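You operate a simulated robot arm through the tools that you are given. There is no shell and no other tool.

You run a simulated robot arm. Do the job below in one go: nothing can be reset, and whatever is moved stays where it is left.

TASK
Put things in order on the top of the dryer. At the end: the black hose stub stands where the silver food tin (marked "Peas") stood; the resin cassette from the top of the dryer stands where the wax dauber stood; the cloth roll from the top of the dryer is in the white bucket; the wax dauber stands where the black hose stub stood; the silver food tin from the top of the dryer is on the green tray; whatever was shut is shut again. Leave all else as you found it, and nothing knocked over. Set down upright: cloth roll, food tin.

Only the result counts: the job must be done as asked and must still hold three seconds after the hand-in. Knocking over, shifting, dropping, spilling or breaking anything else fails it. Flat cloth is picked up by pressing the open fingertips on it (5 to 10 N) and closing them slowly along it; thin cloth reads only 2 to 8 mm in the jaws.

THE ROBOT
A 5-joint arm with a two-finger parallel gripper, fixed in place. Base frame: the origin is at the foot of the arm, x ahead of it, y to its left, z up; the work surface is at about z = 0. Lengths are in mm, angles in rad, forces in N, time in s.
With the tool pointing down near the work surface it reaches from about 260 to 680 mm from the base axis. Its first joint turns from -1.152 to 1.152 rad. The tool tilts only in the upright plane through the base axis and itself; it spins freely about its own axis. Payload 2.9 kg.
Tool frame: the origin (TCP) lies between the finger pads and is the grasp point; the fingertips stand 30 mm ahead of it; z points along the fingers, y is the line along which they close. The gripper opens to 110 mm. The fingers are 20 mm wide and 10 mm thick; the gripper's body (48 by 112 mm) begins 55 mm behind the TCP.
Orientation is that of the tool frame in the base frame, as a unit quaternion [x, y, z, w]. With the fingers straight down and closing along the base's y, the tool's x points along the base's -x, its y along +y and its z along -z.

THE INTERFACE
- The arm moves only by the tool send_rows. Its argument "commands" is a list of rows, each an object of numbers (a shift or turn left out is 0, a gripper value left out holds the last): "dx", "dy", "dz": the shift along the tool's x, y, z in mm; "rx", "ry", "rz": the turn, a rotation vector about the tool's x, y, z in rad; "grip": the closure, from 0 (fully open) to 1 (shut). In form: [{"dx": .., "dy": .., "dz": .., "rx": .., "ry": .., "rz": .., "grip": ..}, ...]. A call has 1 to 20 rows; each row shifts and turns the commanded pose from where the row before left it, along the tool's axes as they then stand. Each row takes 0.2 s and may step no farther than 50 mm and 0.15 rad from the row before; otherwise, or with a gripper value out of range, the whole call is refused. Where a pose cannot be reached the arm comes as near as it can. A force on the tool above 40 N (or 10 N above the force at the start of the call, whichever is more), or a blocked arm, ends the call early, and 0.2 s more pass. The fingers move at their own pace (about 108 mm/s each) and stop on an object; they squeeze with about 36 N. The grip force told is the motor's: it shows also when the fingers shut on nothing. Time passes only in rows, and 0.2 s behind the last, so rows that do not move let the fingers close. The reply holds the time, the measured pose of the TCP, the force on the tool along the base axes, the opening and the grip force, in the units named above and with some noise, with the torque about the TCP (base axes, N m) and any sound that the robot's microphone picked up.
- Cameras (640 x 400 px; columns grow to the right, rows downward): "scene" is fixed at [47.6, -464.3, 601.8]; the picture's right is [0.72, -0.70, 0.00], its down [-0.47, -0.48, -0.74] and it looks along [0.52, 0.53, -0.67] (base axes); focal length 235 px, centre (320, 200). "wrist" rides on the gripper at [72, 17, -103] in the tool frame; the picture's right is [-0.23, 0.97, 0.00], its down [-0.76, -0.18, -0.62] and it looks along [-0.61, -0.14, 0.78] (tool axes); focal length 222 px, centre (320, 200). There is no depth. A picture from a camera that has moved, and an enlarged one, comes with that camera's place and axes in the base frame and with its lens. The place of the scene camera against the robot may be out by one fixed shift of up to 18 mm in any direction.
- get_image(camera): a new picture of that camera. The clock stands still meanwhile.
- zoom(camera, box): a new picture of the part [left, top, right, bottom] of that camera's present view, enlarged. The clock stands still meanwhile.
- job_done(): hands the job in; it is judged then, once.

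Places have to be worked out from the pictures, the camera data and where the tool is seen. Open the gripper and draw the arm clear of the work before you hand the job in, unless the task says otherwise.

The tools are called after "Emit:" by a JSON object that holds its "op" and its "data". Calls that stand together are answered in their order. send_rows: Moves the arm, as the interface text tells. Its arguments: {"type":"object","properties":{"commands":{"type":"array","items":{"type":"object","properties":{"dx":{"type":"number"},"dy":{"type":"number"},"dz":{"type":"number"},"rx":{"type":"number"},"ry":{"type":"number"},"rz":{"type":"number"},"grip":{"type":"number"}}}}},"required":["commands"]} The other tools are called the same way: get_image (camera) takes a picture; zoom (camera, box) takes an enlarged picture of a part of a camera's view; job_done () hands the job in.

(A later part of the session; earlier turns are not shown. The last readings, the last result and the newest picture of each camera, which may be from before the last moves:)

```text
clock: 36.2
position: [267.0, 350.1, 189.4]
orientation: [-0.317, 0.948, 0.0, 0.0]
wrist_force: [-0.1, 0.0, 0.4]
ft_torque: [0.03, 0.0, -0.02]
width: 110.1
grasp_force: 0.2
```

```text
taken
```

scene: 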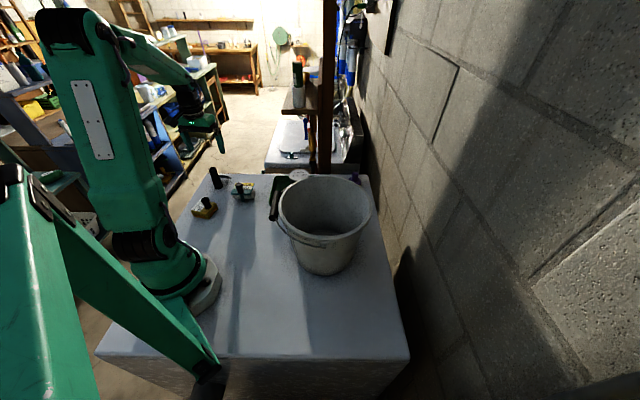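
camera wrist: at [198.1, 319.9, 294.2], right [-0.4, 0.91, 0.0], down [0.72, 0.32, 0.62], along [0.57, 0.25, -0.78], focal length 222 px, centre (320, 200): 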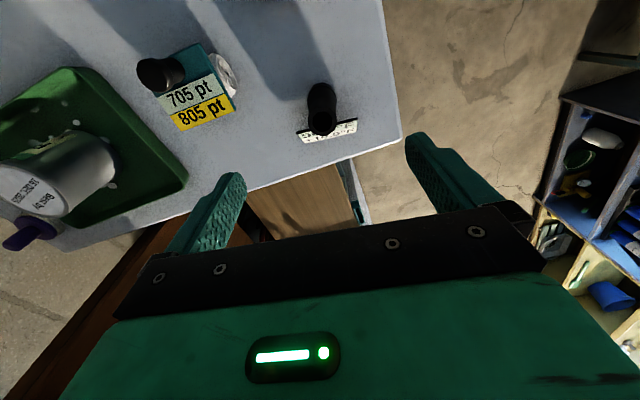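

Zooming in to check the hose's alignment under the tool.

Emit:
{"op": "zoom", "data": {"camera": "wrist", "box": [270, 60, 390, 160]}}

```text
4.00 times, centred on (330, 110) of wrist
camera zoom: at [198.1, 319.9, 294.2], right [-0.4, 0.91, 0.0], down [0.72, 0.32, 0.62], along [0.57, 0.25, -0.78], focal length 888 px, centre (280, 560)
```

zoom: 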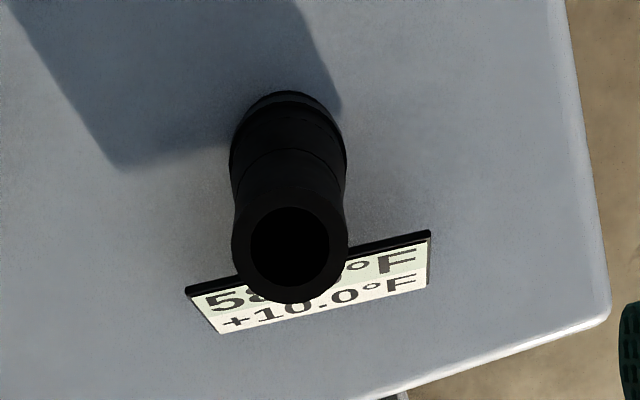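

The hose is about 3 mm off the tool axis, and its plate is parallel to the closing line with 20 mm of clearance. I'll correct the offset and descend to TCP z≈55.

Emit:
{"op": "send_rows", "data": {"commands": [{"dx": 0.8, "dy": 2.9, "dz": 30}, {"dz": 40}, {"dz": 40}, {"dz": 24}]}}

Emit:
{"op": "get_image", "data": {"camera": "wrist"}}

```text
clock: 37.2
position: [265.5, 352.0, 53.1]
orientation: [-0.318, 0.948, 0.0, 0.0]
wrist_force: [-0.7, -0.2, 0.0]
ft_torque: [0.01, 0.01, -0.01]
width: 109.7
grasp_force: 0.0
```

```text
taken
camera wrist: at [196.5, 321.1, 158.3], right [-0.4, 0.91, 0.0], down [0.72, 0.32, 0.62], along [0.57, 0.25, -0.78], focal length 222 px, centre (320, 200)
```

wrist: 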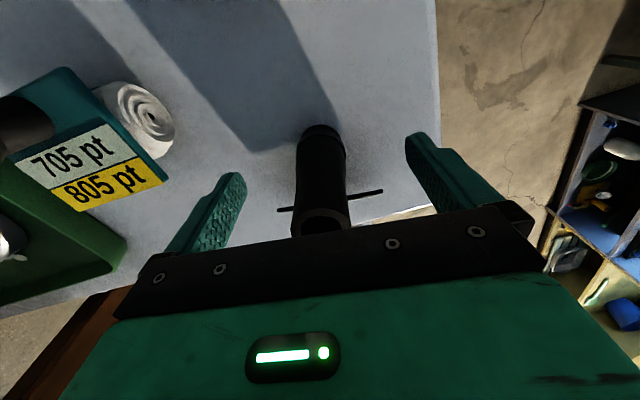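

The hose is between the fingers. Closing now.

Emit:
{"op": "send_rows", "data": {"commands": [{"grip": 0.4}, {"grip": 0.6}, {"grip": 0.7}, {"grip": 1}, {"grip": 1}]}}

Emit:
{"op": "get_image", "data": {"camera": "wrist"}}

```text
clock: 38.4
position: [266.3, 351.1, 53.2]
orientation: [-0.317, 0.948, 0.0, -0.001]
wrist_force: [-0.8, -0.8, 0.0]
ft_torque: [0.02, 0.01, 0.02]
width: 35.7
grasp_force: 36.0
```

```text
taken
camera wrist: at [196.6, 321.3, 158.8], right [-0.4, 0.91, 0.0], down [0.72, 0.32, 0.62], along [0.57, 0.25, -0.78], focal length 222 px, centre (320, 200)
```

wrist: 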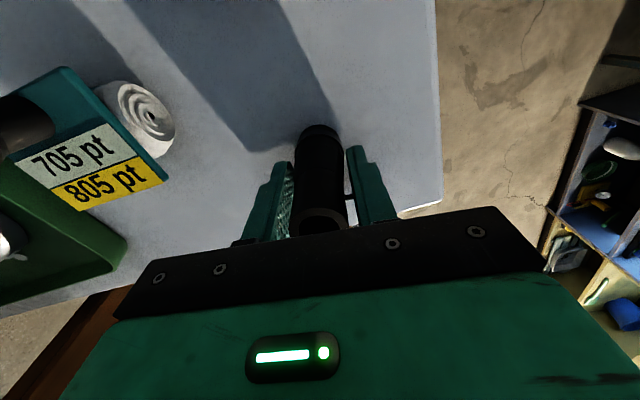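

The hose is gripped at 35.7 mm. I'll lift it.

Emit:
{"op": "send_rows", "data": {"commands": [{"dz": -15}, {"dz": -40}, {"dz": -46}, {"dz": -46}, {"dz": -46}, {"dz": -46}, {"dz": -38}]}}

Emit:
{"op": "get_image", "data": {"camera": "wrist"}}

Emit:
{"op": "get_image", "data": {"camera": "scene"}}

```text
clock: 40.0
position: [266.4, 353.7, 331.1]
orientation: [-0.317, 0.948, 0.0, 0.0]
wrist_force: [-0.9, 0.8, -0.1]
ft_torque: [-0.02, 0.02, 0.0]
width: 35.9
grasp_force: 36.3
```

```text
taken
camera wrist: at [196.6, 322.8, 437.4], right [-0.4, 0.91, 0.0], down [0.72, 0.32, 0.62], along [0.57, 0.25, -0.78], focal length 222 px, centre (320, 200)
```

wrist: 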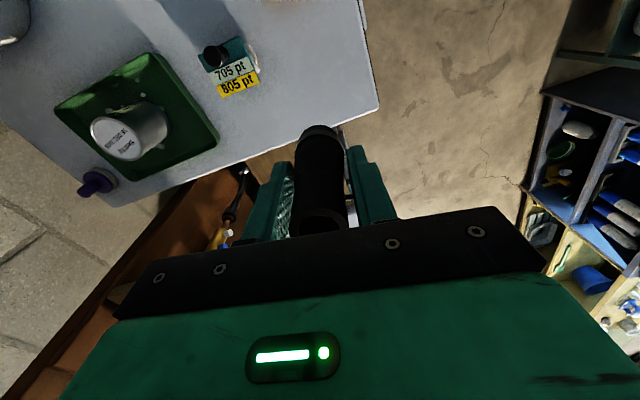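

```text
taken
```

scene: 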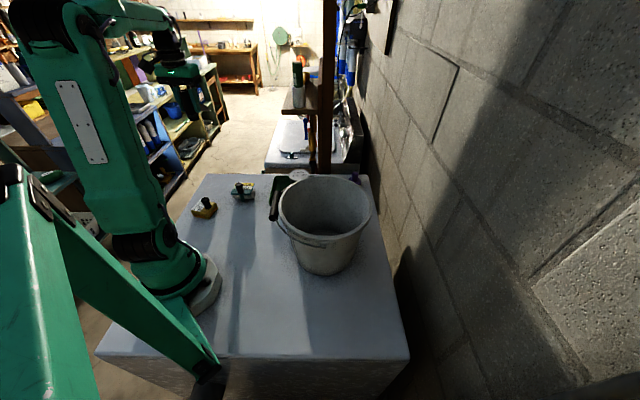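

The hose is held upright. I'll carry it above rim height via (420,20) to over the tin's old place.

Emit:
{"op": "send_rows", "data": {"commands": [{"dx": 9.74, "dy": -44.8}, {"dx": 9.74, "dy": -44.8}, {"dx": 9.74, "dy": -44.8}, {"dx": 9.74, "dy": -44.8}, {"dx": 9.74, "dy": -44.8}, {"dx": 9.74, "dy": -44.8}, {"dx": 9.74, "dy": -44.8}, {"dx": 9.74, "dy": -44.8}, {"dx": 37.2, "dy": -25.1}, {"dx": 37.2, "dy": -25.1}, {"dx": 37.2, "dy": -25.1}, {"dx": 37.2, "dy": -25.1}, {"dx": 37.2, "dy": -25.1}, {"dx": 37.2, "dy": -25.1}, {"dx": 37.2, "dy": -25.1}, {"dx": 37.2, "dy": -25.1}, {"dx": 37.2, "dy": -25.1}]}}

Emit:
{"op": "get_image", "data": {"camera": "scene"}}

Emit:
{"op": "get_image", "data": {"camera": "wrist"}}

```text
clock: 43.6
position: [287.6, -362.2, 329.5]
orientation: [-0.318, 0.948, -0.001, 0.0]
wrist_force: [0.2, 0.8, -0.3]
ft_torque: [-0.01, -0.01, -0.01]
width: 35.9
grasp_force: 36.2
```

```text
taken
```

scene: 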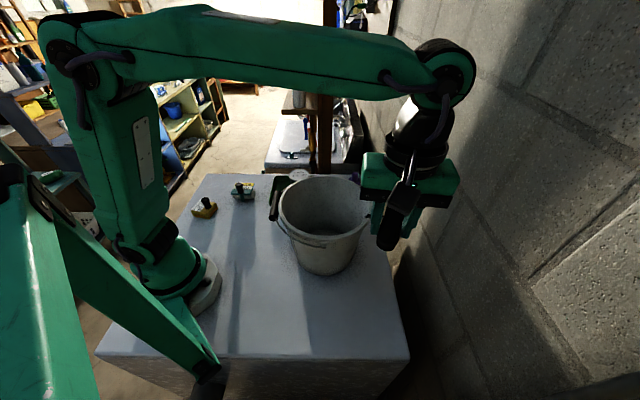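

```text
taken
camera wrist: at [219.1, -392.2, 435.5], right [-0.41, 0.91, 0.0], down [0.71, 0.32, 0.62], along [0.57, 0.25, -0.78], focal length 222 px, centre (320, 200)
```

wrist: 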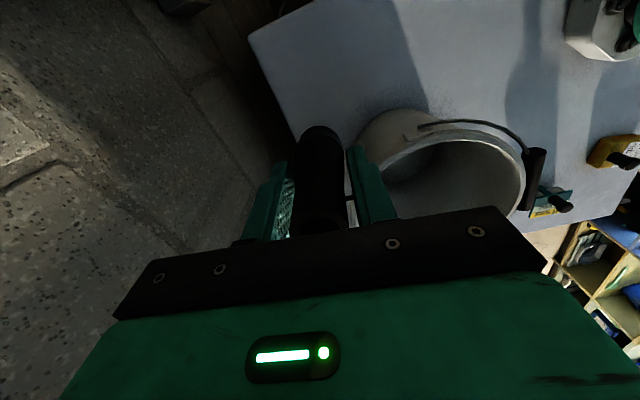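

The hose is over the tin's spot. I'll correct by 3 mm and descend to just above contact height.

Emit:
{"op": "send_rows", "data": {"commands": [{"dx": -3.2, "dy": -1.5, "dz": 30}, {"dz": 45}, {"dz": 45}, {"dz": 45}, {"dz": 45}, {"dz": 40}, {"dz": 15}, {"dz": 5}]}}

Emit:
{"op": "get_image", "data": {"camera": "scene"}}

```text
clock: 45.4
position: [290.7, -362.3, 60.5]
orientation: [-0.318, 0.948, 0.0, 0.0]
wrist_force: [-0.2, -0.5, -0.7]
ft_torque: [0.0, -0.04, -0.01]
width: 35.7
grasp_force: 36.5
```

```text
taken
```

scene: 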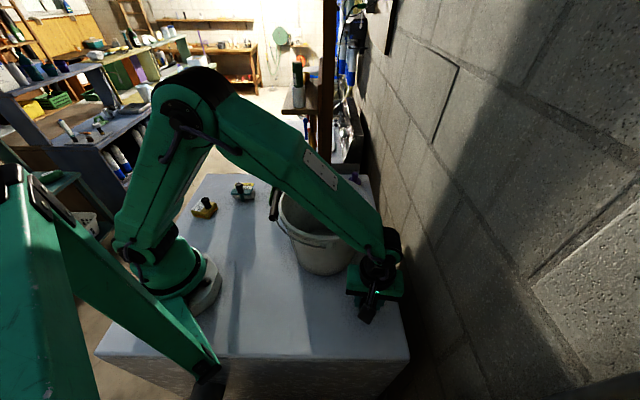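

The hose bottom is about 7 mm above the surface. I'll lower it slowly to contact.

Emit:
{"op": "send_rows", "data": {"commands": [{"dz": 3}, {"dz": 2}]}}

Emit:
{"op": "send_rows", "data": {"commands": [{"dz": 1}]}}

Emit:
{"op": "send_rows", "data": {"commands": [{"dz": 1}]}}

```text
clock: 46.0
position: [291.2, -361.8, 55.7]
orientation: [-0.317, 0.948, 0.001, 0.0]
wrist_force: [0.1, 0.1, -1.1]
ft_torque: [-0.01, 0.02, 0.02]
width: 35.6
grasp_force: 35.7
```

```text
clock: 46.4
position: [289.3, -361.3, 55.7]
orientation: [-0.318, 0.948, 0.0, -0.001]
wrist_force: [0.3, 0.2, -0.4]
ft_torque: [0.03, -0.02, 0.03]
width: 35.4
grasp_force: 36.2
```

```text
clock: 46.8
position: [290.0, -361.3, 53.6]
orientation: [-0.317, 0.948, 0.0, -0.001]
wrist_force: [0.7, -0.3, -0.3]
ft_torque: [-0.02, 0.01, -0.02]
width: 35.7
grasp_force: 36.0
```

Still no contact at z≈53.6. Another millimetre at a time.

Emit:
{"op": "send_rows", "data": {"commands": [{"dz": 1}]}}

Emit:
{"op": "send_rows", "data": {"commands": [{"dz": 1}]}}

```text
clock: 47.2
position: [290.5, -360.2, 54.1]
orientation: [-0.317, 0.949, 0.001, 0.0]
wrist_force: [-1.6, -0.3, 1.5]
ft_torque: [0.02, 0.0, -0.02]
width: 35.7
grasp_force: 35.7
```

```text
clock: 47.6
position: [291.0, -361.6, 53.7]
orientation: [-0.317, 0.948, 0.0, 0.0]
wrist_force: [-7.5, 5.3, 20.5]
ft_torque: [0.34, 0.31, -0.02]
width: 35.6
grasp_force: 35.9
```

The hose is in contact with the surface. I'll ease off 1 mm, open slowly, and rise.

Emit:
{"op": "send_rows", "data": {"commands": [{"dz": -1.2}, {"grip": 0.64}, {"grip": 0.6}, {"grip": 0.5}, {"grip": 0.3}, {"grip": 0.1}, {}]}}

Emit:
{"op": "get_image", "data": {"camera": "wrist"}}

```text
clock: 49.2
position: [290.8, -360.0, 54.3]
orientation: [-0.317, 0.948, 0.0, 0.0]
wrist_force: [-0.1, 0.3, -0.5]
ft_torque: [0.03, -0.02, -0.04]
width: 99.1
grasp_force: 0.2
```

```text
taken
camera wrist: at [221.9, -391.0, 158.6], right [-0.4, 0.91, 0.0], down [0.72, 0.32, 0.62], along [0.57, 0.25, -0.78], focal length 222 px, centre (320, 200)
```

wrist: 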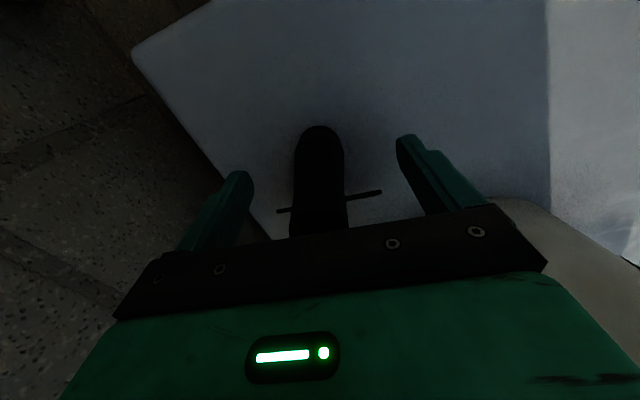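

The hose stands free between the open fingers. I'll rise straight up and check its place.

Emit:
{"op": "send_rows", "data": {"commands": [{"dz": -20}, {"dz": -40}, {"dz": -45}, {"dz": -45}, {"dz": -45}, {"dz": -45}, {"dz": -36, "grip": 0}]}}

Emit:
{"op": "zoom", "data": {"camera": "wrist", "box": [260, 60, 400, 160]}}

Emit:
{"op": "get_image", "data": {"camera": "scene"}}

```text
clock: 50.8
position: [291.4, -360.8, 329.7]
orientation: [-0.317, 0.948, 0.0, 0.0]
wrist_force: [0.3, 0.0, -0.4]
ft_torque: [0.0, 0.03, -0.01]
width: 110.1
grasp_force: 0.2
```

```text
4.00 times, centred on (330, 110) of wrist
camera zoom: at [222.3, -390.6, 435.2], right [-0.4, 0.91, 0.0], down [0.72, 0.32, 0.62], along [0.57, 0.25, -0.78], focal length 888 px, centre (280, 560)
```

zoom: 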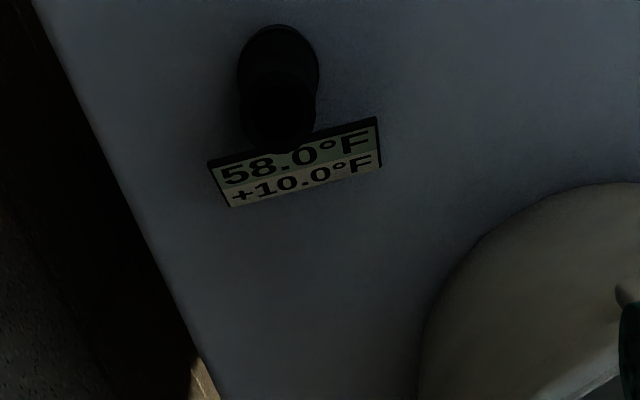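

```text
taken
```

scene: 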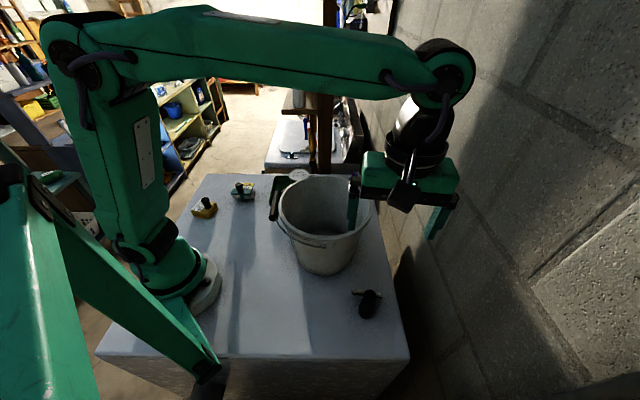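

I'll check in the scene view that the hose is upright.

Emit:
{"op": "zoom", "data": {"camera": "scene", "box": [330, 270, 410, 330]}}

```text
6.67 times, centred on (370, 300) of scene
camera zoom: at [47.6, -464.3, 601.8], right [0.72, -0.7, 0.0], down [-0.47, -0.48, -0.74], along [0.52, 0.53, -0.67], focal length 1569 px, centre (-13, -467)
```

zoom: 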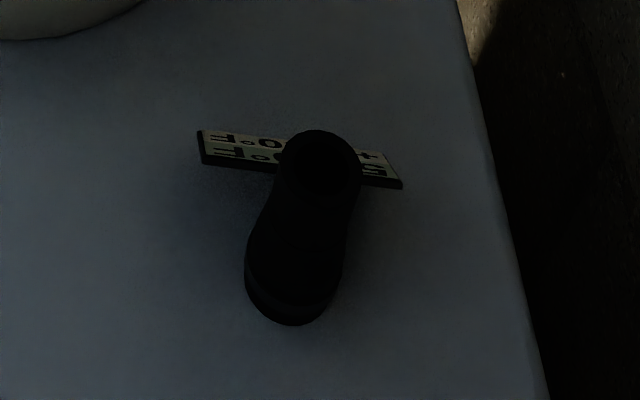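

The hose is upright at about (290.5,-361), as intended. Next is the dauber at (657,-21). I'll travel above rim height and come down as the reach grows.

Emit:
{"op": "send_rows", "data": {"commands": [{"dz": 25}, {"dz": 25}, {"dx": -45.1, "dy": 4.6}, {"dx": -45.1, "dy": 4.6}, {"dx": -45.1, "dy": 4.6}, {"dx": -45.1, "dy": 4.6}, {"dx": -45.1, "dy": 4.6}, {"dx": -45.1, "dy": 4.6}, {"dx": -45.1, "dy": 4.6}, {"dx": -44, "dy": 4.6, "dz": 20}, {"dx": -44, "dy": 4.6, "dz": 20}, {"dx": -44, "dy": 4.6, "dz": 20}, {"dx": -44, "dy": 4.6, "dz": 20}]}}

Emit:
{"op": "get_image", "data": {"camera": "wrist"}}

Emit:
{"op": "get_image", "data": {"camera": "scene"}}

```text
clock: 53.6
position: [652.0, -25.6, 201.2]
orientation: [-0.317, 0.948, 0.0, 0.0]
wrist_force: [-0.4, 0.1, 0.8]
ft_torque: [-0.01, 0.0, -0.04]
width: 109.9
grasp_force: 0.1
```

```text
taken
camera wrist: at [582.8, -55.4, 305.5], right [-0.4, 0.92, 0.0], down [0.72, 0.32, 0.62], along [0.57, 0.25, -0.78], focal length 222 px, centre (320, 200)
```

wrist: 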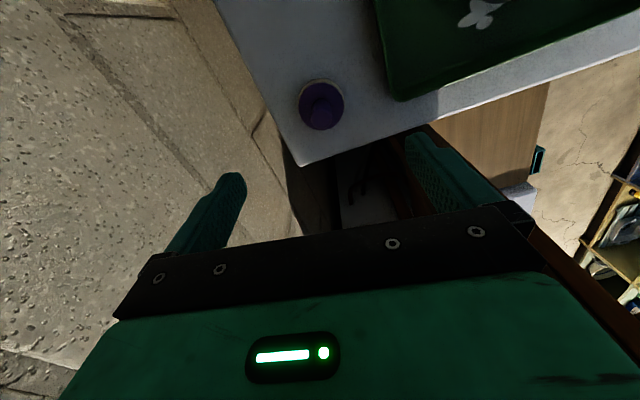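

```text
taken
```

scene: 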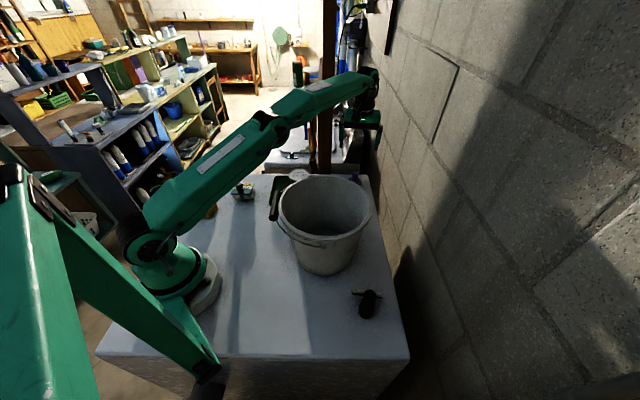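

Emit:
{"op": "zoom", "data": {"camera": "wrist", "box": [260, 60, 400, 160]}}

```text
4.00 times, centred on (330, 110) of wrist
camera zoom: at [582.8, -55.4, 305.5], right [-0.4, 0.92, 0.0], down [0.72, 0.32, 0.62], along [0.57, 0.25, -0.78], focal length 888 px, centre (280, 560)
```

zoom: 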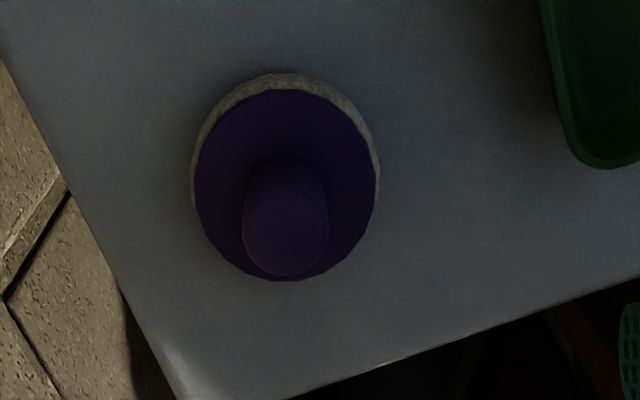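

The dauber is 7.5 mm farther out than the TCP. I'll correct that, narrow the fingers to about 60 mm, and descend around the knob with the tips above the disc.

Emit:
{"op": "send_rows", "data": {"commands": [{"dx": -7.7, "dy": -0.2, "grip": 0.4}, {"dz": 40, "grip": 0.45}, {"dz": 40}, {"dz": 20}]}}

Emit:
{"op": "get_image", "data": {"camera": "wrist"}}

```text
clock: 54.6
position: [659.2, -21.0, 99.6]
orientation: [-0.317, 0.948, 0.0, 0.0]
wrist_force: [0.8, 0.6, -0.3]
ft_torque: [0.0, -0.03, 0.05]
width: 60.5
grasp_force: 0.0
```

```text
taken
camera wrist: at [590.6, -50.8, 204.5], right [-0.4, 0.91, 0.0], down [0.71, 0.32, 0.62], along [0.57, 0.25, -0.78], focal length 222 px, centre (320, 200)
```

wrist: 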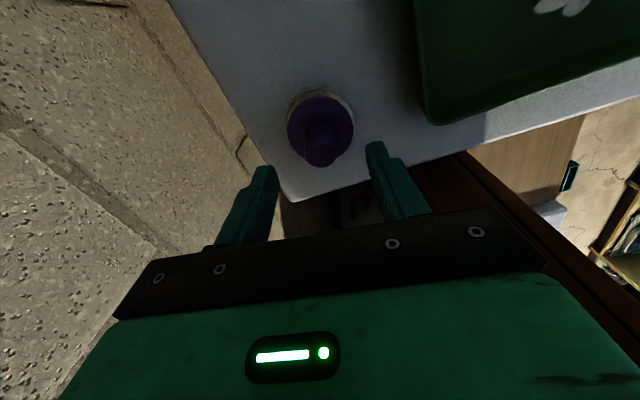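

Emit:
{"op": "zoom", "data": {"camera": "wrist", "box": [260, 80, 380, 180]}}

```text
4.00 times, centred on (320, 130) of wrist
camera zoom: at [590.6, -50.8, 204.5], right [-0.4, 0.91, 0.0], down [0.71, 0.32, 0.62], along [0.57, 0.25, -0.78], focal length 888 px, centre (320, 480)
```

zoom: 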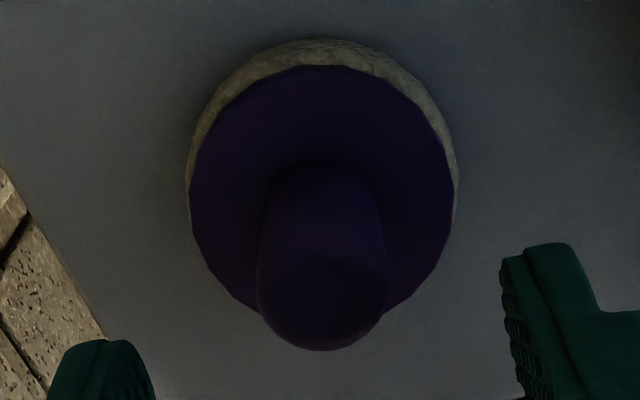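

The knob is 2–3 mm inside the tool axis. I'll make a small correction, descend to z≈57, and close.

Emit:
{"op": "send_rows", "data": {"commands": [{"dx": 2.4, "dy": 0.6, "dz": 20}, {"dz": 16}, {"dz": 7}]}}

Emit:
{"op": "get_image", "data": {"camera": "wrist"}}

```text
clock: 55.4
position: [656.4, -21.8, 55.6]
orientation: [-0.317, 0.948, 0.001, -0.001]
wrist_force: [-0.1, 0.3, -0.1]
ft_torque: [-0.01, 0.01, 0.02]
width: 60.6
grasp_force: 0.0
```

```text
taken
camera wrist: at [587.6, -51.4, 160.8], right [-0.4, 0.91, 0.0], down [0.72, 0.32, 0.62], along [0.57, 0.25, -0.78], focal length 222 px, centre (320, 200)
```

wrist: 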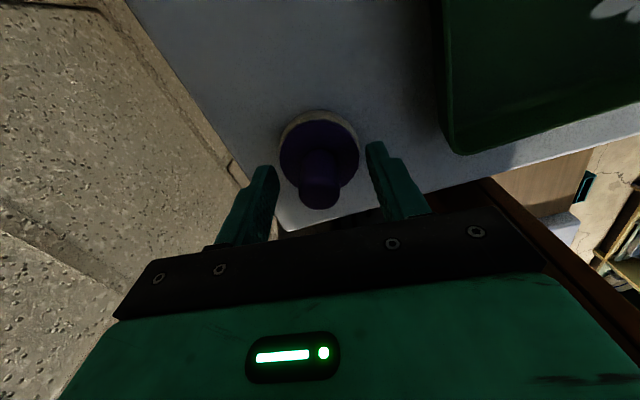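

The fingers straddle the knob with the tips just above the disc. Closing.

Emit:
{"op": "send_rows", "data": {"commands": [{"grip": 0.6}, {"grip": 0.72}, {"grip": 1}, {"grip": 1}, {"grip": 1}]}}

```text
clock: 56.6
position: [656.4, -22.6, 55.9]
orientation: [-0.318, 0.948, 0.0, 0.0]
wrist_force: [-0.5, 0.7, -0.2]
ft_torque: [-0.01, 0.01, 0.03]
width: 22.4
grasp_force: 35.8
```

The knob is gripped at 22.4 mm. I'll lift the dauber and carry it to over the hose's old place.

Emit:
{"op": "send_rows", "data": {"commands": [{"dz": -15}, {"dz": -40}, {"dz": -45}, {"dz": -45}, {"dx": 7.37, "dy": 44.6}, {"dx": 7.37, "dy": 44.6}, {"dx": 7.37, "dy": 44.6}, {"dx": 7.37, "dy": 44.6}, {"dx": 7.37, "dy": 44.6}, {"dx": 7.37, "dy": 44.6}, {"dx": 7.37, "dy": 44.6}, {"dx": 7.37, "dy": 44.6}, {"dx": 7.37, "dy": 44.6}, {"dx": 7.37, "dy": 44.6}, {"dx": 7.37, "dy": 44.6}, {"dx": 7.37, "dy": 44.6}]}}

Emit:
{"op": "get_image", "data": {"camera": "wrist"}}

Emit:
{"op": "get_image", "data": {"camera": "scene"}}

```text
clock: 58.7
position: [628.9, 89.0, 256.6]
orientation: [-0.31, 0.951, 0.001, -0.009]
wrist_force: [-6.5, -2.0, 0.8]
ft_torque: [0.23, -0.58, 0.19]
width: 21.6
grasp_force: 35.9
out of reach, approached as far as the arm can: row 5, 6, 7, 8, 9, 10
stopped in row 10: the force on the tool passed its limit at 60 N (the readings are from after the stop); the commanded pose is now the measured one
```

```text
taken
camera wrist: at [560.6, 59.9, 363.8], right [-0.39, 0.92, 0.0], down [0.73, 0.31, 0.61], along [0.56, 0.24, -0.79], focal length 222 px, centre (320, 200)
```

wrist: 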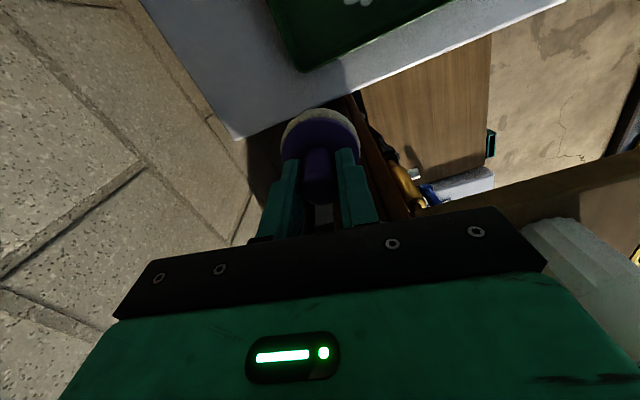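

```text
taken
```

scene: 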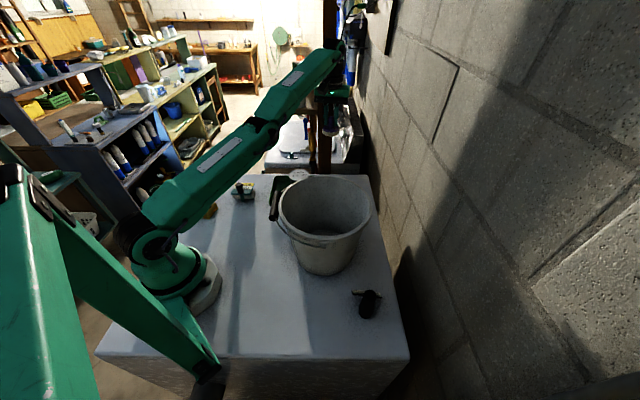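

The carry stopped on contact at about (629,89,257). The arm went out of reach near full stretch and touched something, so I'll look closely before moving on.

Emit:
{"op": "zoom", "data": {"camera": "scene", "box": [240, 20, 400, 200]}}

Emit:
{"op": "zoom", "data": {"camera": "wrist", "box": [240, 60, 640, 320]}}

```text
2.22 times, centred on (320, 110) of scene
camera zoom: at [47.6, -464.3, 601.8], right [0.72, -0.7, 0.0], down [-0.47, -0.48, -0.74], along [0.52, 0.53, -0.67], focal length 523 px, centre (320, 400)
```

zoom: 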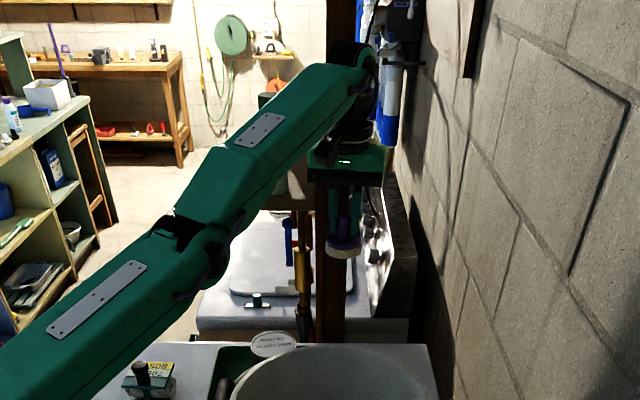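

```text
1.54 times, centred on (440, 190) of wrist
camera zoom: at [560.6, 59.9, 363.8], right [-0.39, 0.92, 0.0], down [0.73, 0.31, 0.61], along [0.56, 0.24, -0.79], focal length 342 px, centre (135, 215)
```

zoom: 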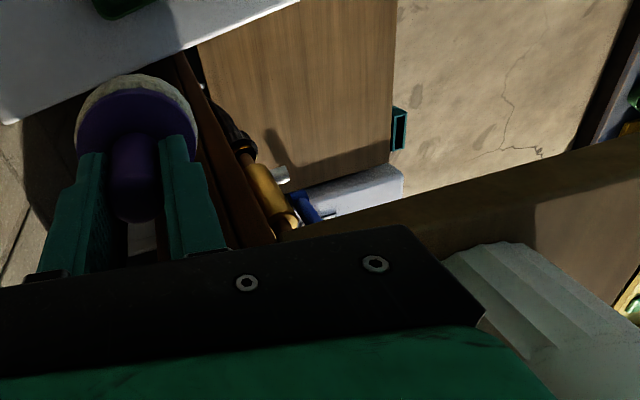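

The arm had become fully straight (R≈657 at z≈200 is just past its reach), and the gripper side is touching the shelf post area at +x. I'll ease it down and inward in small steps so the elbow bends again.

Emit:
{"op": "send_rows", "data": {"commands": [{"dx": 4, "dz": 6}, {"dx": 4, "dz": 6}]}}

```text
clock: 59.3
position: [631.6, 84.8, 249.0]
orientation: [-0.309, 0.951, 0.0, -0.008]
wrist_force: [-7.4, -4.1, 3.9]
ft_torque: [0.58, -0.76, 0.16]
width: 21.6
grasp_force: 35.4
out of reach, approached as far as the arm can: row 1, 2
```

Still at the straight-arm edge. I'll command a clear downward move, which should force the elbow to bend away from the contact.

Emit:
{"op": "send_rows", "data": {"commands": [{"dz": 15}, {"dz": 15}]}}

Emit:
{"op": "get_image", "data": {"camera": "wrist"}}

```text
clock: 59.7
position: [632.7, 84.3, 248.3]
orientation: [-0.309, 0.951, 0.001, -0.006]
wrist_force: [-6.3, -2.7, -0.8]
ft_torque: [0.26, -0.58, 0.19]
width: 21.6
grasp_force: 36.0
out of reach, approached as far as the arm can: row 1
stopped in row 1: the force on the tool passed its limit at 50 N (the readings are from after the stop); the commanded pose is now the measured one
```

```text
taken
camera wrist: at [564.8, 55.6, 354.2], right [-0.39, 0.92, 0.0], down [0.73, 0.31, 0.61], along [0.56, 0.24, -0.79], focal length 222 px, centre (320, 200)
```

wrist: 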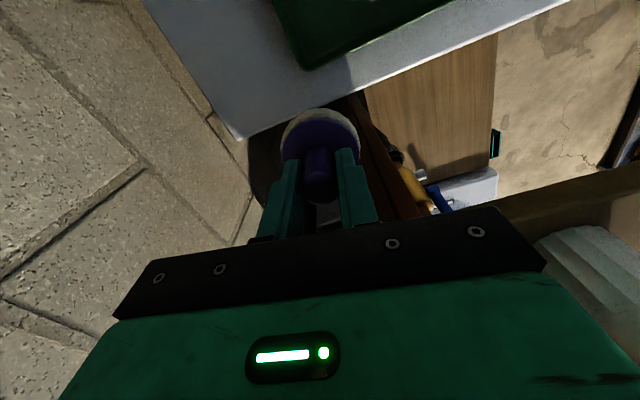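

The obstacle is the wooden post just beyond the dryer's far edge. A straight arm swings outward as it lowers, which pressed the gripper against the post. I'll rotate back the way I came, away from the post.

Emit:
{"op": "send_rows", "data": {"commands": [{"dx": 8, "dy": -10}, {"dx": 8, "dy": -10}]}}

```text
clock: 60.3
position: [634.6, 59.4, 248.3]
orientation: [-0.31, 0.951, 0.001, -0.007]
wrist_force: [0.8, 0.0, -0.7]
ft_torque: [0.02, -0.01, -0.01]
width: 21.5
grasp_force: 35.8
out of reach, approached as far as the arm can: row 2
```

The contact is released and the forces are zero. I'll continue back to the clear column near y≈-15.

Emit:
{"op": "send_rows", "data": {"commands": [{"dx": 16, "dy": -20}, {"dx": 16, "dy": -20}, {"dx": 16, "dy": -20}]}}

Emit:
{"op": "get_image", "data": {"camera": "wrist"}}

Emit:
{"op": "get_image", "data": {"camera": "scene"}}

```text
clock: 61.1
position: [636.3, -18.2, 250.1]
orientation: [-0.31, 0.951, 0.003, -0.007]
wrist_force: [-0.8, 0.1, -0.7]
ft_torque: [-0.01, -0.02, -0.02]
width: 21.7
grasp_force: 36.0
out of reach, approached as far as the arm can: row 2
```

```text
taken
camera wrist: at [569.2, -47.5, 356.8], right [-0.39, 0.92, 0.01], down [0.73, 0.3, 0.61], along [0.56, 0.24, -0.79], focal length 222 px, centre (320, 200)
```

wrist: 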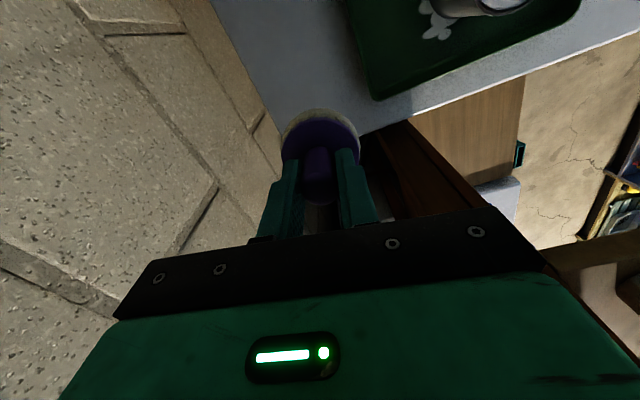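

```text
taken
```

scene: 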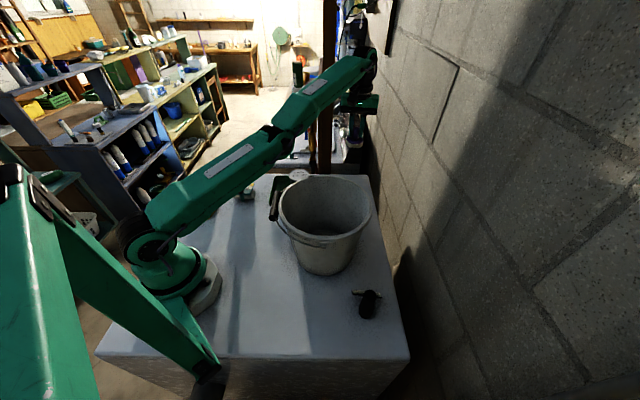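

Let me check whether anything on the post's shelf was disturbed.

Emit:
{"op": "zoom", "data": {"camera": "scene", "box": [260, 30, 360, 180]}}

Emit:
{"op": "zoom", "data": {"camera": "wrist", "box": [260, 90, 400, 220]}}

```text
2.67 times, centred on (310, 105) of scene
camera zoom: at [47.6, -464.2, 601.8], right [0.72, -0.7, 0.0], down [-0.47, -0.48, -0.74], along [0.52, 0.53, -0.67], focal length 628 px, centre (347, 453)
```

zoom: 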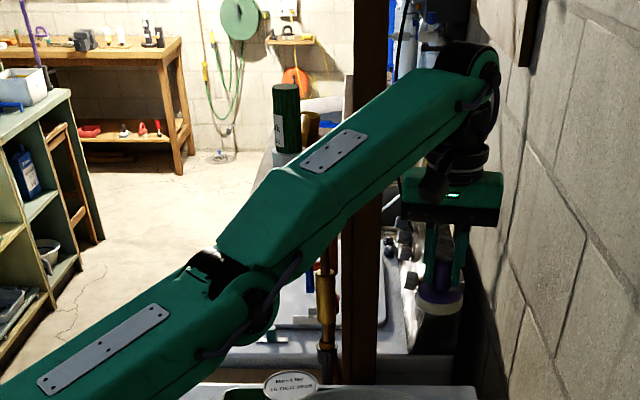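

```text
3.08 times, centred on (330, 155) of wrist
camera zoom: at [569.2, -47.5, 356.8], right [-0.39, 0.92, 0.01], down [0.73, 0.3, 0.61], along [0.56, 0.24, -0.79], focal length 684 px, centre (289, 338)
```

zoom: 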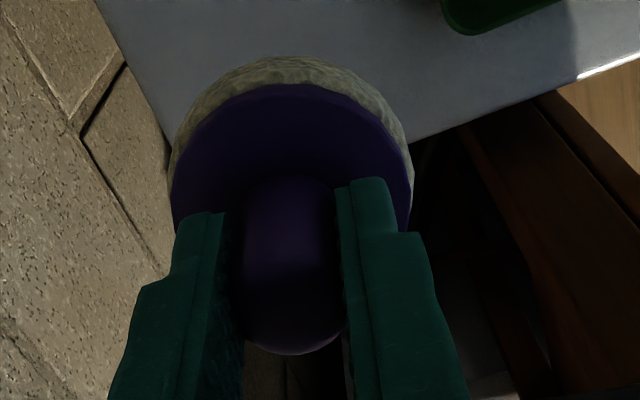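

The shelf items look undisturbed and the dauber is still held upright. Now I'll go down here, where the column is clear, so the elbow can bend.

Emit:
{"op": "send_rows", "data": {"commands": [{"dz": 15}, {"dz": 15}]}}

```text
clock: 61.7
position: [646.2, -18.8, 223.9]
orientation: [-0.31, 0.951, 0.003, -0.006]
wrist_force: [0.5, -0.4, -1.1]
ft_torque: [0.0, 0.0, 0.01]
width: 21.3
grasp_force: 35.7
out of reach, approached as far as the arm can: row 1, 2
```

The picture shows the elbow has flipped slightly past straight, so it can't retract from here. I'll push gently outward to full stretch in this clear column, then go straight down so the elbow folds the normal way.

Emit:
{"op": "send_rows", "data": {"commands": [{"dx": -6.3, "dy": -4.9}, {"dx": -6.3, "dy": -4.9}, {"dz": 20}, {"dz": 20}]}}

Emit:
{"op": "get_image", "data": {"camera": "scene"}}

```text
clock: 62.7
position: [657.4, -18.5, 182.4]
orientation: [-0.31, 0.951, 0.002, -0.007]
wrist_force: [0.8, -0.7, -0.4]
ft_torque: [-0.03, 0.02, 0.02]
width: 21.1
grasp_force: 36.0
out of reach, approached as far as the arm can: row 1, 2, 3, 4
```

```text
taken
```

scene: 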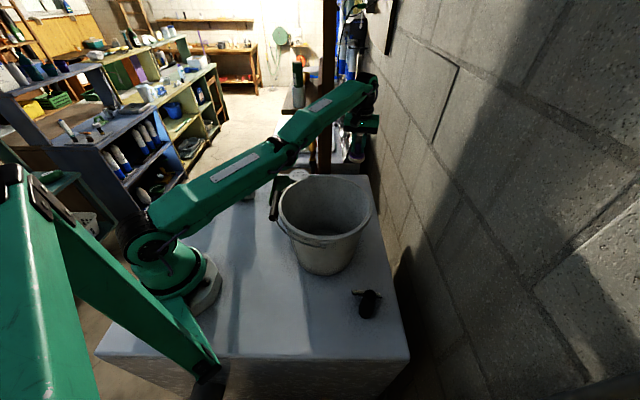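

The elbow is still low, and going lower would bring the arm near the bucket, so I stop lowering. I'll raise the arm high again first, then come down while pulling outward so the elbow passes through straight to its normal side.

Emit:
{"op": "send_rows", "data": {"commands": [{"dx": 4, "dy": 3, "dz": -20}, {"dx": 4, "dy": 3, "dz": -20}, {"dx": 4, "dy": 3, "dz": -20}, {"dx": 4.7, "dy": 3.7, "dz": -20}, {"dx": 5, "dy": 4, "dz": -20}, {"dx": 5, "dy": 4, "dz": -20}]}}

Emit:
{"op": "get_image", "data": {"camera": "scene"}}

```text
clock: 64.1
position: [618.4, -15.8, 300.5]
orientation: [-0.31, 0.951, 0.002, -0.005]
wrist_force: [1.0, 0.5, 0.5]
ft_torque: [0.0, -0.01, -0.03]
width: 21.2
grasp_force: 36.0
out of reach, approached as far as the arm can: row 4, 6
```

```text
taken
```

scene: 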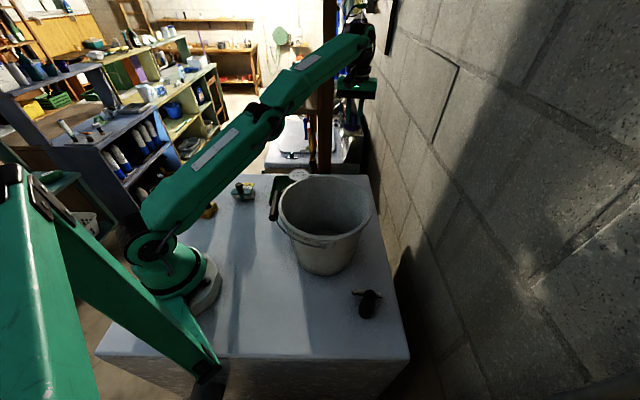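

The arm is high and nearly straight. I'll now come down while pulling outward.

Emit:
{"op": "send_rows", "data": {"commands": [{"dx": -12, "dy": -9.3, "dz": 5}, {"dx": -12, "dy": -9.3, "dz": 10}, {"dx": -12, "dy": -9.3, "dz": 15}, {"dx": -9.5, "dy": -7.3, "dz": 15}, {"dx": -9.5, "dy": -7.3, "dz": 15}]}}

Emit:
{"op": "get_image", "data": {"camera": "scene"}}

```text
clock: 65.3
position: [647.0, -19.3, 225.7]
orientation: [-0.31, 0.951, 0.002, -0.005]
wrist_force: [0.0, 0.1, -0.1]
ft_torque: [0.03, 0.01, -0.03]
width: 21.3
grasp_force: 36.0
out of reach, approached as far as the arm can: row 1, 2, 3, 4, 5
```

```text
taken
```

scene: 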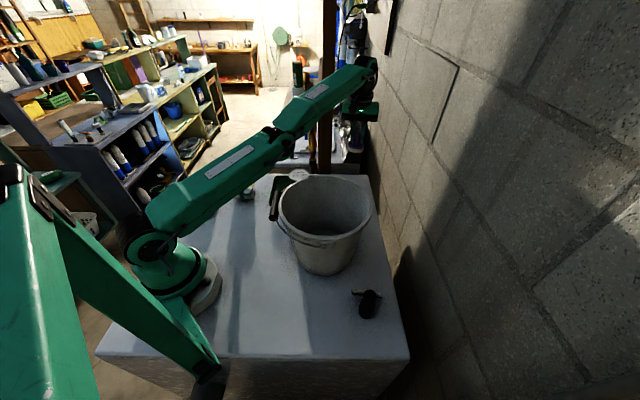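

Now a small test: inward and slightly down, to see whether the elbow folds properly.

Emit:
{"op": "send_rows", "data": {"commands": [{"dx": 12, "dy": 9.3, "dz": 6}, {"dx": 12, "dy": 9.3, "dz": 6}]}}

```text
clock: 65.9
position: [646.6, -18.7, 225.3]
orientation: [-0.31, 0.951, 0.001, -0.006]
wrist_force: [0.1, 0.3, -1.3]
ft_torque: [0.02, 0.01, -0.01]
width: 21.5
grasp_force: 36.5
out of reach, approached as far as the arm can: row 1, 2
```

I need to understand the elbow's state, so I'll take a closer look at the arm itself.

Emit:
{"op": "zoom", "data": {"camera": "scene", "box": [110, 40, 400, 290]}}

```text
1.60 times, centred on (255, 165) of scene
camera zoom: at [47.6, -464.3, 601.8], right [0.72, -0.7, 0.0], down [-0.47, -0.48, -0.74], along [0.52, 0.53, -0.67], focal length 377 px, centre (424, 256)
```

zoom: 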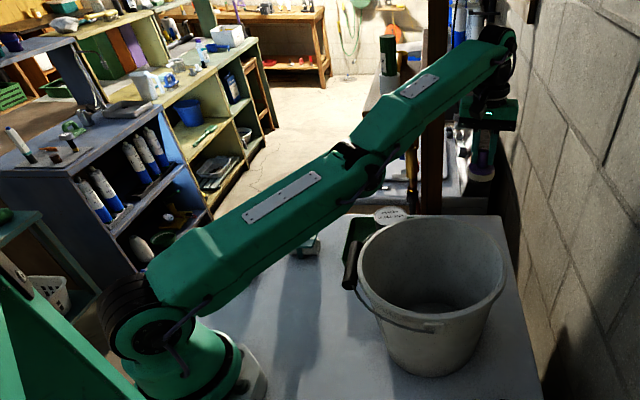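

The elbow is bent about 0.17 rad the wrong way, forearm steeper than upper arm. I'll raise again to keep well above the bucket, pull to full stretch, then take large downward steps so the elbow tips to the normal side.

Emit:
{"op": "send_rows", "data": {"commands": [{"dx": 7.9, "dy": 6.1, "dz": -25}, {"dx": 7.9, "dy": 6.1, "dz": -25}, {"dx": 9, "dy": 7, "dz": -25}, {"dx": 9, "dy": 7, "dz": -20}, {"dx": -20, "dy": -15.5}, {"dx": -20, "dy": -15.5}, {"dx": -20, "dy": -15.5}, {"dx": -20, "dy": -15.5}, {"dx": -20, "dy": -15.5}]}}

Emit:
{"op": "zoom", "data": {"camera": "scene", "box": [110, 10, 400, 260]}}

```text
clock: 67.9
position: [616.5, -15.4, 305.1]
orientation: [-0.309, 0.951, 0.002, -0.004]
wrist_force: [-0.6, 0.0, -1.1]
ft_torque: [0.0, 0.02, 0.03]
width: 21.5
grasp_force: 36.3
out of reach, approached as far as the arm can: row 5, 6, 7, 8, 9
```

```text
1.60 times, centred on (255, 135) of scene
camera zoom: at [47.6, -464.3, 601.8], right [0.72, -0.7, 0.0], down [-0.47, -0.48, -0.74], along [0.52, 0.53, -0.67], focal length 377 px, centre (424, 304)
```

zoom: 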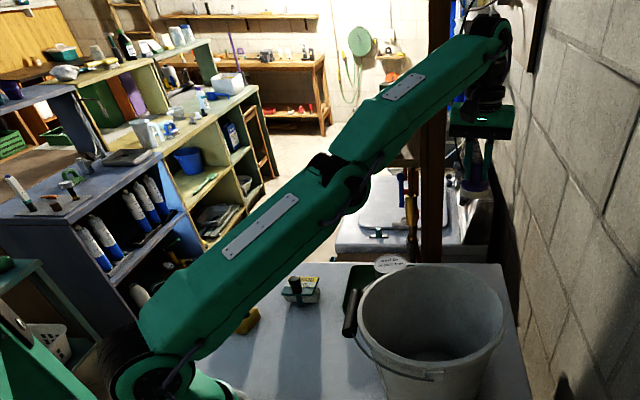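

The arm now looks straight. I'll take two large downward steps (to z≈205, still well above the bucket).

Emit:
{"op": "send_rows", "data": {"commands": [{"dz": 49}, {"dz": 49}]}}

Emit:
{"op": "zoom", "data": {"camera": "scene", "box": [110, 40, 400, 290]}}

```text
clock: 68.5
position: [642.1, -18.1, 237.5]
orientation: [-0.31, 0.951, 0.002, -0.006]
wrist_force: [0.7, -0.2, -1.0]
ft_torque: [-0.01, 0.02, 0.03]
width: 21.1
grasp_force: 35.9
out of reach, approached as far as the arm can: row 1, 2
```

```text
1.60 times, centred on (255, 165) of scene
camera zoom: at [47.6, -464.3, 601.8], right [0.72, -0.7, 0.0], down [-0.47, -0.48, -0.74], along [0.52, 0.53, -0.67], focal length 377 px, centre (424, 256)
```

zoom: 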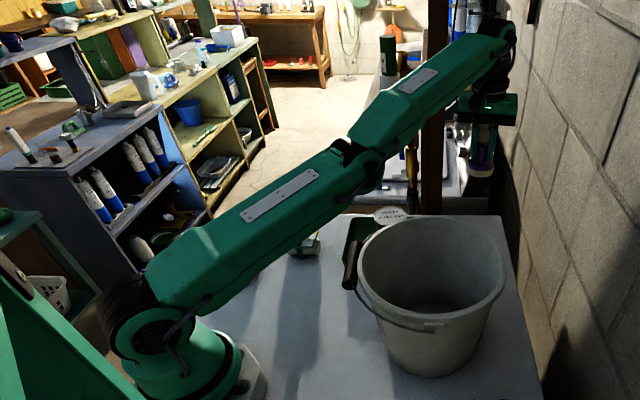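

Still on the wrong side. I'll try a slight outward overshoot followed directly by a retract, small moves in free space, to see whether the solver picks the normal elbow side.

Emit:
{"op": "send_rows", "data": {"commands": [{"dx": -3.2, "dy": -2.4, "dz": 1}, {"dx": 16, "dy": 12, "dz": 3}]}}

Emit:
{"op": "send_rows", "data": {"commands": [{"dx": -5, "dy": -3.8, "dz": 6}, {"dx": 16, "dy": 12, "dz": 10}]}}

Emit:
{"op": "send_rows", "data": {"commands": [{"dx": -24, "dy": -18, "dz": -35}, {"dx": 16, "dy": 12, "dz": 10}]}}

```text
clock: 69.1
position: [641.5, -16.8, 237.9]
orientation: [-0.309, 0.951, 0.002, -0.008]
wrist_force: [1.0, -1.2, -0.4]
ft_torque: [-0.02, -0.02, -0.03]
width: 21.1
grasp_force: 35.4
out of reach, approached as far as the arm can: row 2
```

```text
clock: 69.7
position: [643.9, -17.4, 229.3]
orientation: [-0.31, 0.951, 0.002, -0.007]
wrist_force: [-0.1, -0.2, -0.6]
ft_torque: [-0.02, 0.0, 0.0]
width: 21.3
grasp_force: 35.7
out of reach, approached as far as the arm can: row 1, 2
```

```text
clock: 70.3
position: [641.0, -16.7, 239.4]
orientation: [-0.309, 0.951, 0.002, -0.006]
wrist_force: [0.0, -0.4, -0.4]
ft_torque: [-0.01, 0.03, -0.01]
width: 21.5
grasp_force: 35.8
out of reach, approached as far as the arm can: row 1, 2
```

I think I see it: when the arm is exactly at full stretch, the sideways direction of the next step decides which side the elbow takes, and my retracts leaned the wrong way. I'll stretch gently to the limit in fine steps, then take one clear downward step.

Emit:
{"op": "send_rows", "data": {"commands": [{"dx": -1.6, "dy": -1.2, "dz": -0.6}, {"dx": -0.8, "dy": -0.6, "dz": -0.3}, {"dx": -0.4, "dy": -0.3, "dz": -0.15}, {"dx": -0.4, "dy": -0.3, "dz": -0.15}, {"dx": -0.4, "dy": -0.3, "dz": -0.15}, {"dx": -0.4, "dy": -0.3, "dz": -0.15}, {"dx": -0.4, "dy": -0.3, "dz": -0.15}, {"dx": -0.4, "dy": -0.3, "dz": -0.15}, {"dz": 45}]}}

```text
clock: 72.3
position: [653.9, -17.9, 195.4]
orientation: [-0.31, 0.951, 0.002, -0.007]
wrist_force: [0.2, 0.7, -0.4]
ft_torque: [-0.02, 0.0, 0.0]
width: 21.2
grasp_force: 36.3
out of reach, approached as far as the arm can: row 6, 9
```

Vertical steps barely change the elbow, but a pitch of the tool should. I'll go back up a bit, stretch finely again, then pitch the tool slightly inward while retracting, which should start the elbow bending the right way.

Emit:
{"op": "send_rows", "data": {"commands": [{"dx": 4.7, "dy": 3.7, "dz": -22}, {"dx": 4.7, "dy": 3.7, "dz": -22}, {"dx": -1.6, "dy": -1.2, "dz": -0.6}, {"dx": -0.8, "dy": -0.6, "dz": -0.3}, {"dx": -0.4, "dy": -0.3, "dz": -0.15}, {"dx": -0.4, "dy": -0.3, "dz": -0.15}, {"dx": -0.4, "dy": -0.3, "dz": -0.15}, {"dx": -0.4, "dy": -0.3, "dz": -0.15}, {"dx": -0.4, "dy": -0.3, "dz": -0.15}, {"dx": -0.4, "dy": -0.3, "dz": -0.15}, {"dx": 31.6, "dy": 24.4, "rx": -0.0857, "ry": 0.111}]}}

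Emit:
{"op": "zoom", "data": {"camera": "scene", "box": [110, 40, 400, 290]}}

```text
clock: 74.7
position: [619.8, -17.5, 242.0]
orientation: [-0.309, 0.949, 0.02, -0.056]
wrist_force: [-0.2, 0.5, -1.3]
ft_torque: [0.0, -0.04, 0.01]
width: 21.4
grasp_force: 36.0
out of reach, approached as far as the arm can: row 3, 8, 11
```

```text
1.60 times, centred on (255, 165) of scene
camera zoom: at [47.6, -464.3, 601.8], right [0.72, -0.7, 0.0], down [-0.47, -0.48, -0.74], along [0.52, 0.53, -0.67], focal length 377 px, centre (424, 256)
```

zoom: 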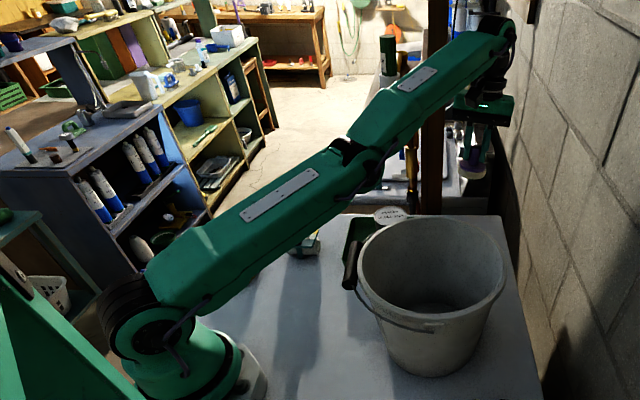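

The tool pitched but the elbow is still on the wrong side. I'll level the tool again, then try a series of slightly different over-stretches, each followed by a retract along the arm line. Once one takes, the rest simply retract, over a clear area.

Emit:
{"op": "send_rows", "data": {"commands": [{"dx": -18, "dy": -14, "rx": 0.073, "ry": -0.0945}, {"dx": 0}, {"dx": -1.12, "dy": -0.87, "dz": -0.49}, {"dx": 12, "dy": 9.3, "dz": 5.2}, {"dx": -1.87, "dy": -1.45, "dz": -0.81}, {"dx": 12, "dy": 9.3, "dz": 5.2}, {"dx": -2.61, "dy": -2.03, "dz": -1.14}, {"dx": 12, "dy": 9.3, "dz": 5.2}, {"dx": -3.36, "dy": -2.61, "dz": -1.46}, {"dx": 12, "dy": 9.3, "dz": 5.2}, {"dx": -4.48, "dy": -3.48, "dz": -1.95}, {"dx": 12, "dy": 9.3, "dz": 5.2}, {"dx": -5.98, "dy": -4.64, "dz": -2.6}, {"dx": 12, "dy": 9.3, "dz": 5.2}]}}

```text
clock: 77.7
position: [570.4, -16.1, 216.2]
orientation: [-0.309, 0.951, 0.006, -0.016]
wrist_force: [0.2, -0.1, -1.0]
ft_torque: [-0.04, -0.04, 0.02]
width: 21.2
grasp_force: 36.0
out of reach, approached as far as the arm can: row 1
```

It worked: the arm retracted freely to R≈570. I'll level the residual tilt of about 0.034 rad and check the scene and the dauber in the grip.

Emit:
{"op": "send_rows", "data": {"commands": [{"rx": 0.021, "ry": -0.027}, {}]}}

Emit:
{"op": "get_image", "data": {"camera": "scene"}}

Emit:
{"op": "get_image", "data": {"camera": "wrist"}}

```text
clock: 78.3
position: [570.9, -15.4, 217.0]
orientation: [-0.31, 0.951, -0.001, 0.001]
wrist_force: [-0.3, 0.2, -0.4]
ft_torque: [0.0, 0.02, -0.04]
width: 21.1
grasp_force: 36.2
```

```text
taken
```

scene: 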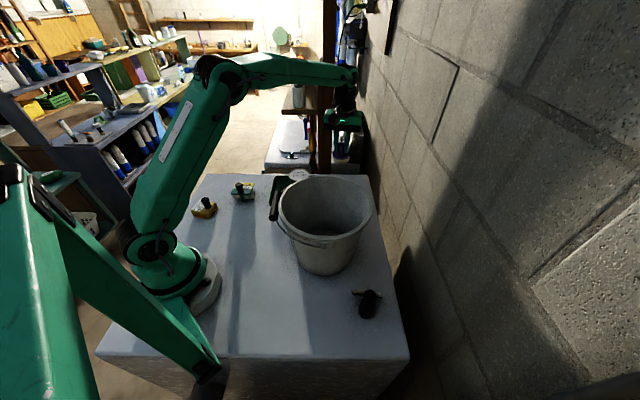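

```text
taken
camera wrist: at [500.8, -44.3, 322.0], right [-0.39, 0.92, 0.0], down [0.72, 0.3, 0.62], along [0.58, 0.24, -0.78], focal length 222 px, centre (320, 200)
```

wrist: 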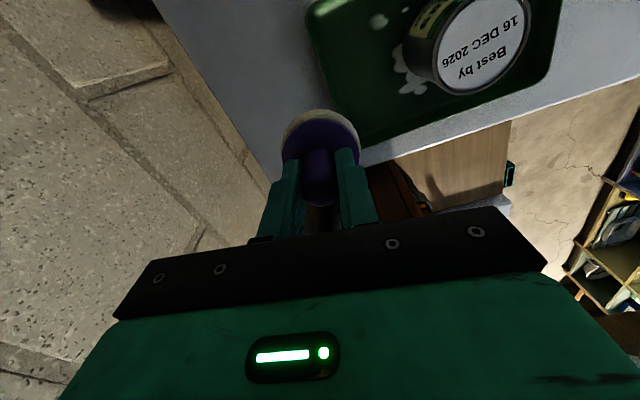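

The elbow is normal again and everything on the dryer looks undisturbed. I'll zoom on the held dauber to see how it sits in the fingers after the bump.

Emit:
{"op": "zoom", "data": {"camera": "wrist", "box": [250, 90, 390, 220]}}

Emit:
{"op": "zoom", "data": {"camera": "scene", "box": [310, 90, 390, 170]}}

```text
3.08 times, centred on (320, 155) of wrist
camera zoom: at [500.8, -44.3, 322.0], right [-0.39, 0.92, 0.0], down [0.72, 0.3, 0.62], along [0.58, 0.24, -0.78], focal length 684 px, centre (320, 338)
```

zoom: 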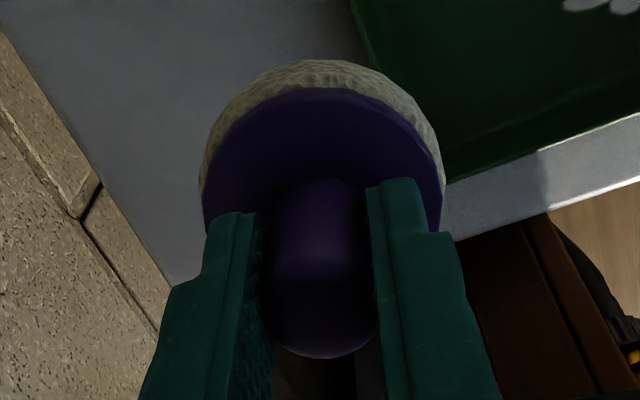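

```text
5.00 times, centred on (350, 130) of scene
camera zoom: at [47.6, -464.3, 601.8], right [0.72, -0.7, 0.0], down [-0.47, -0.48, -0.74], along [0.52, 0.53, -0.67], focal length 1177 px, centre (170, 550)
```

zoom: 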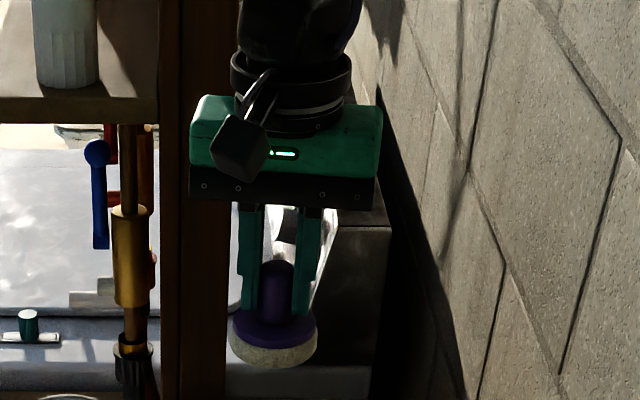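

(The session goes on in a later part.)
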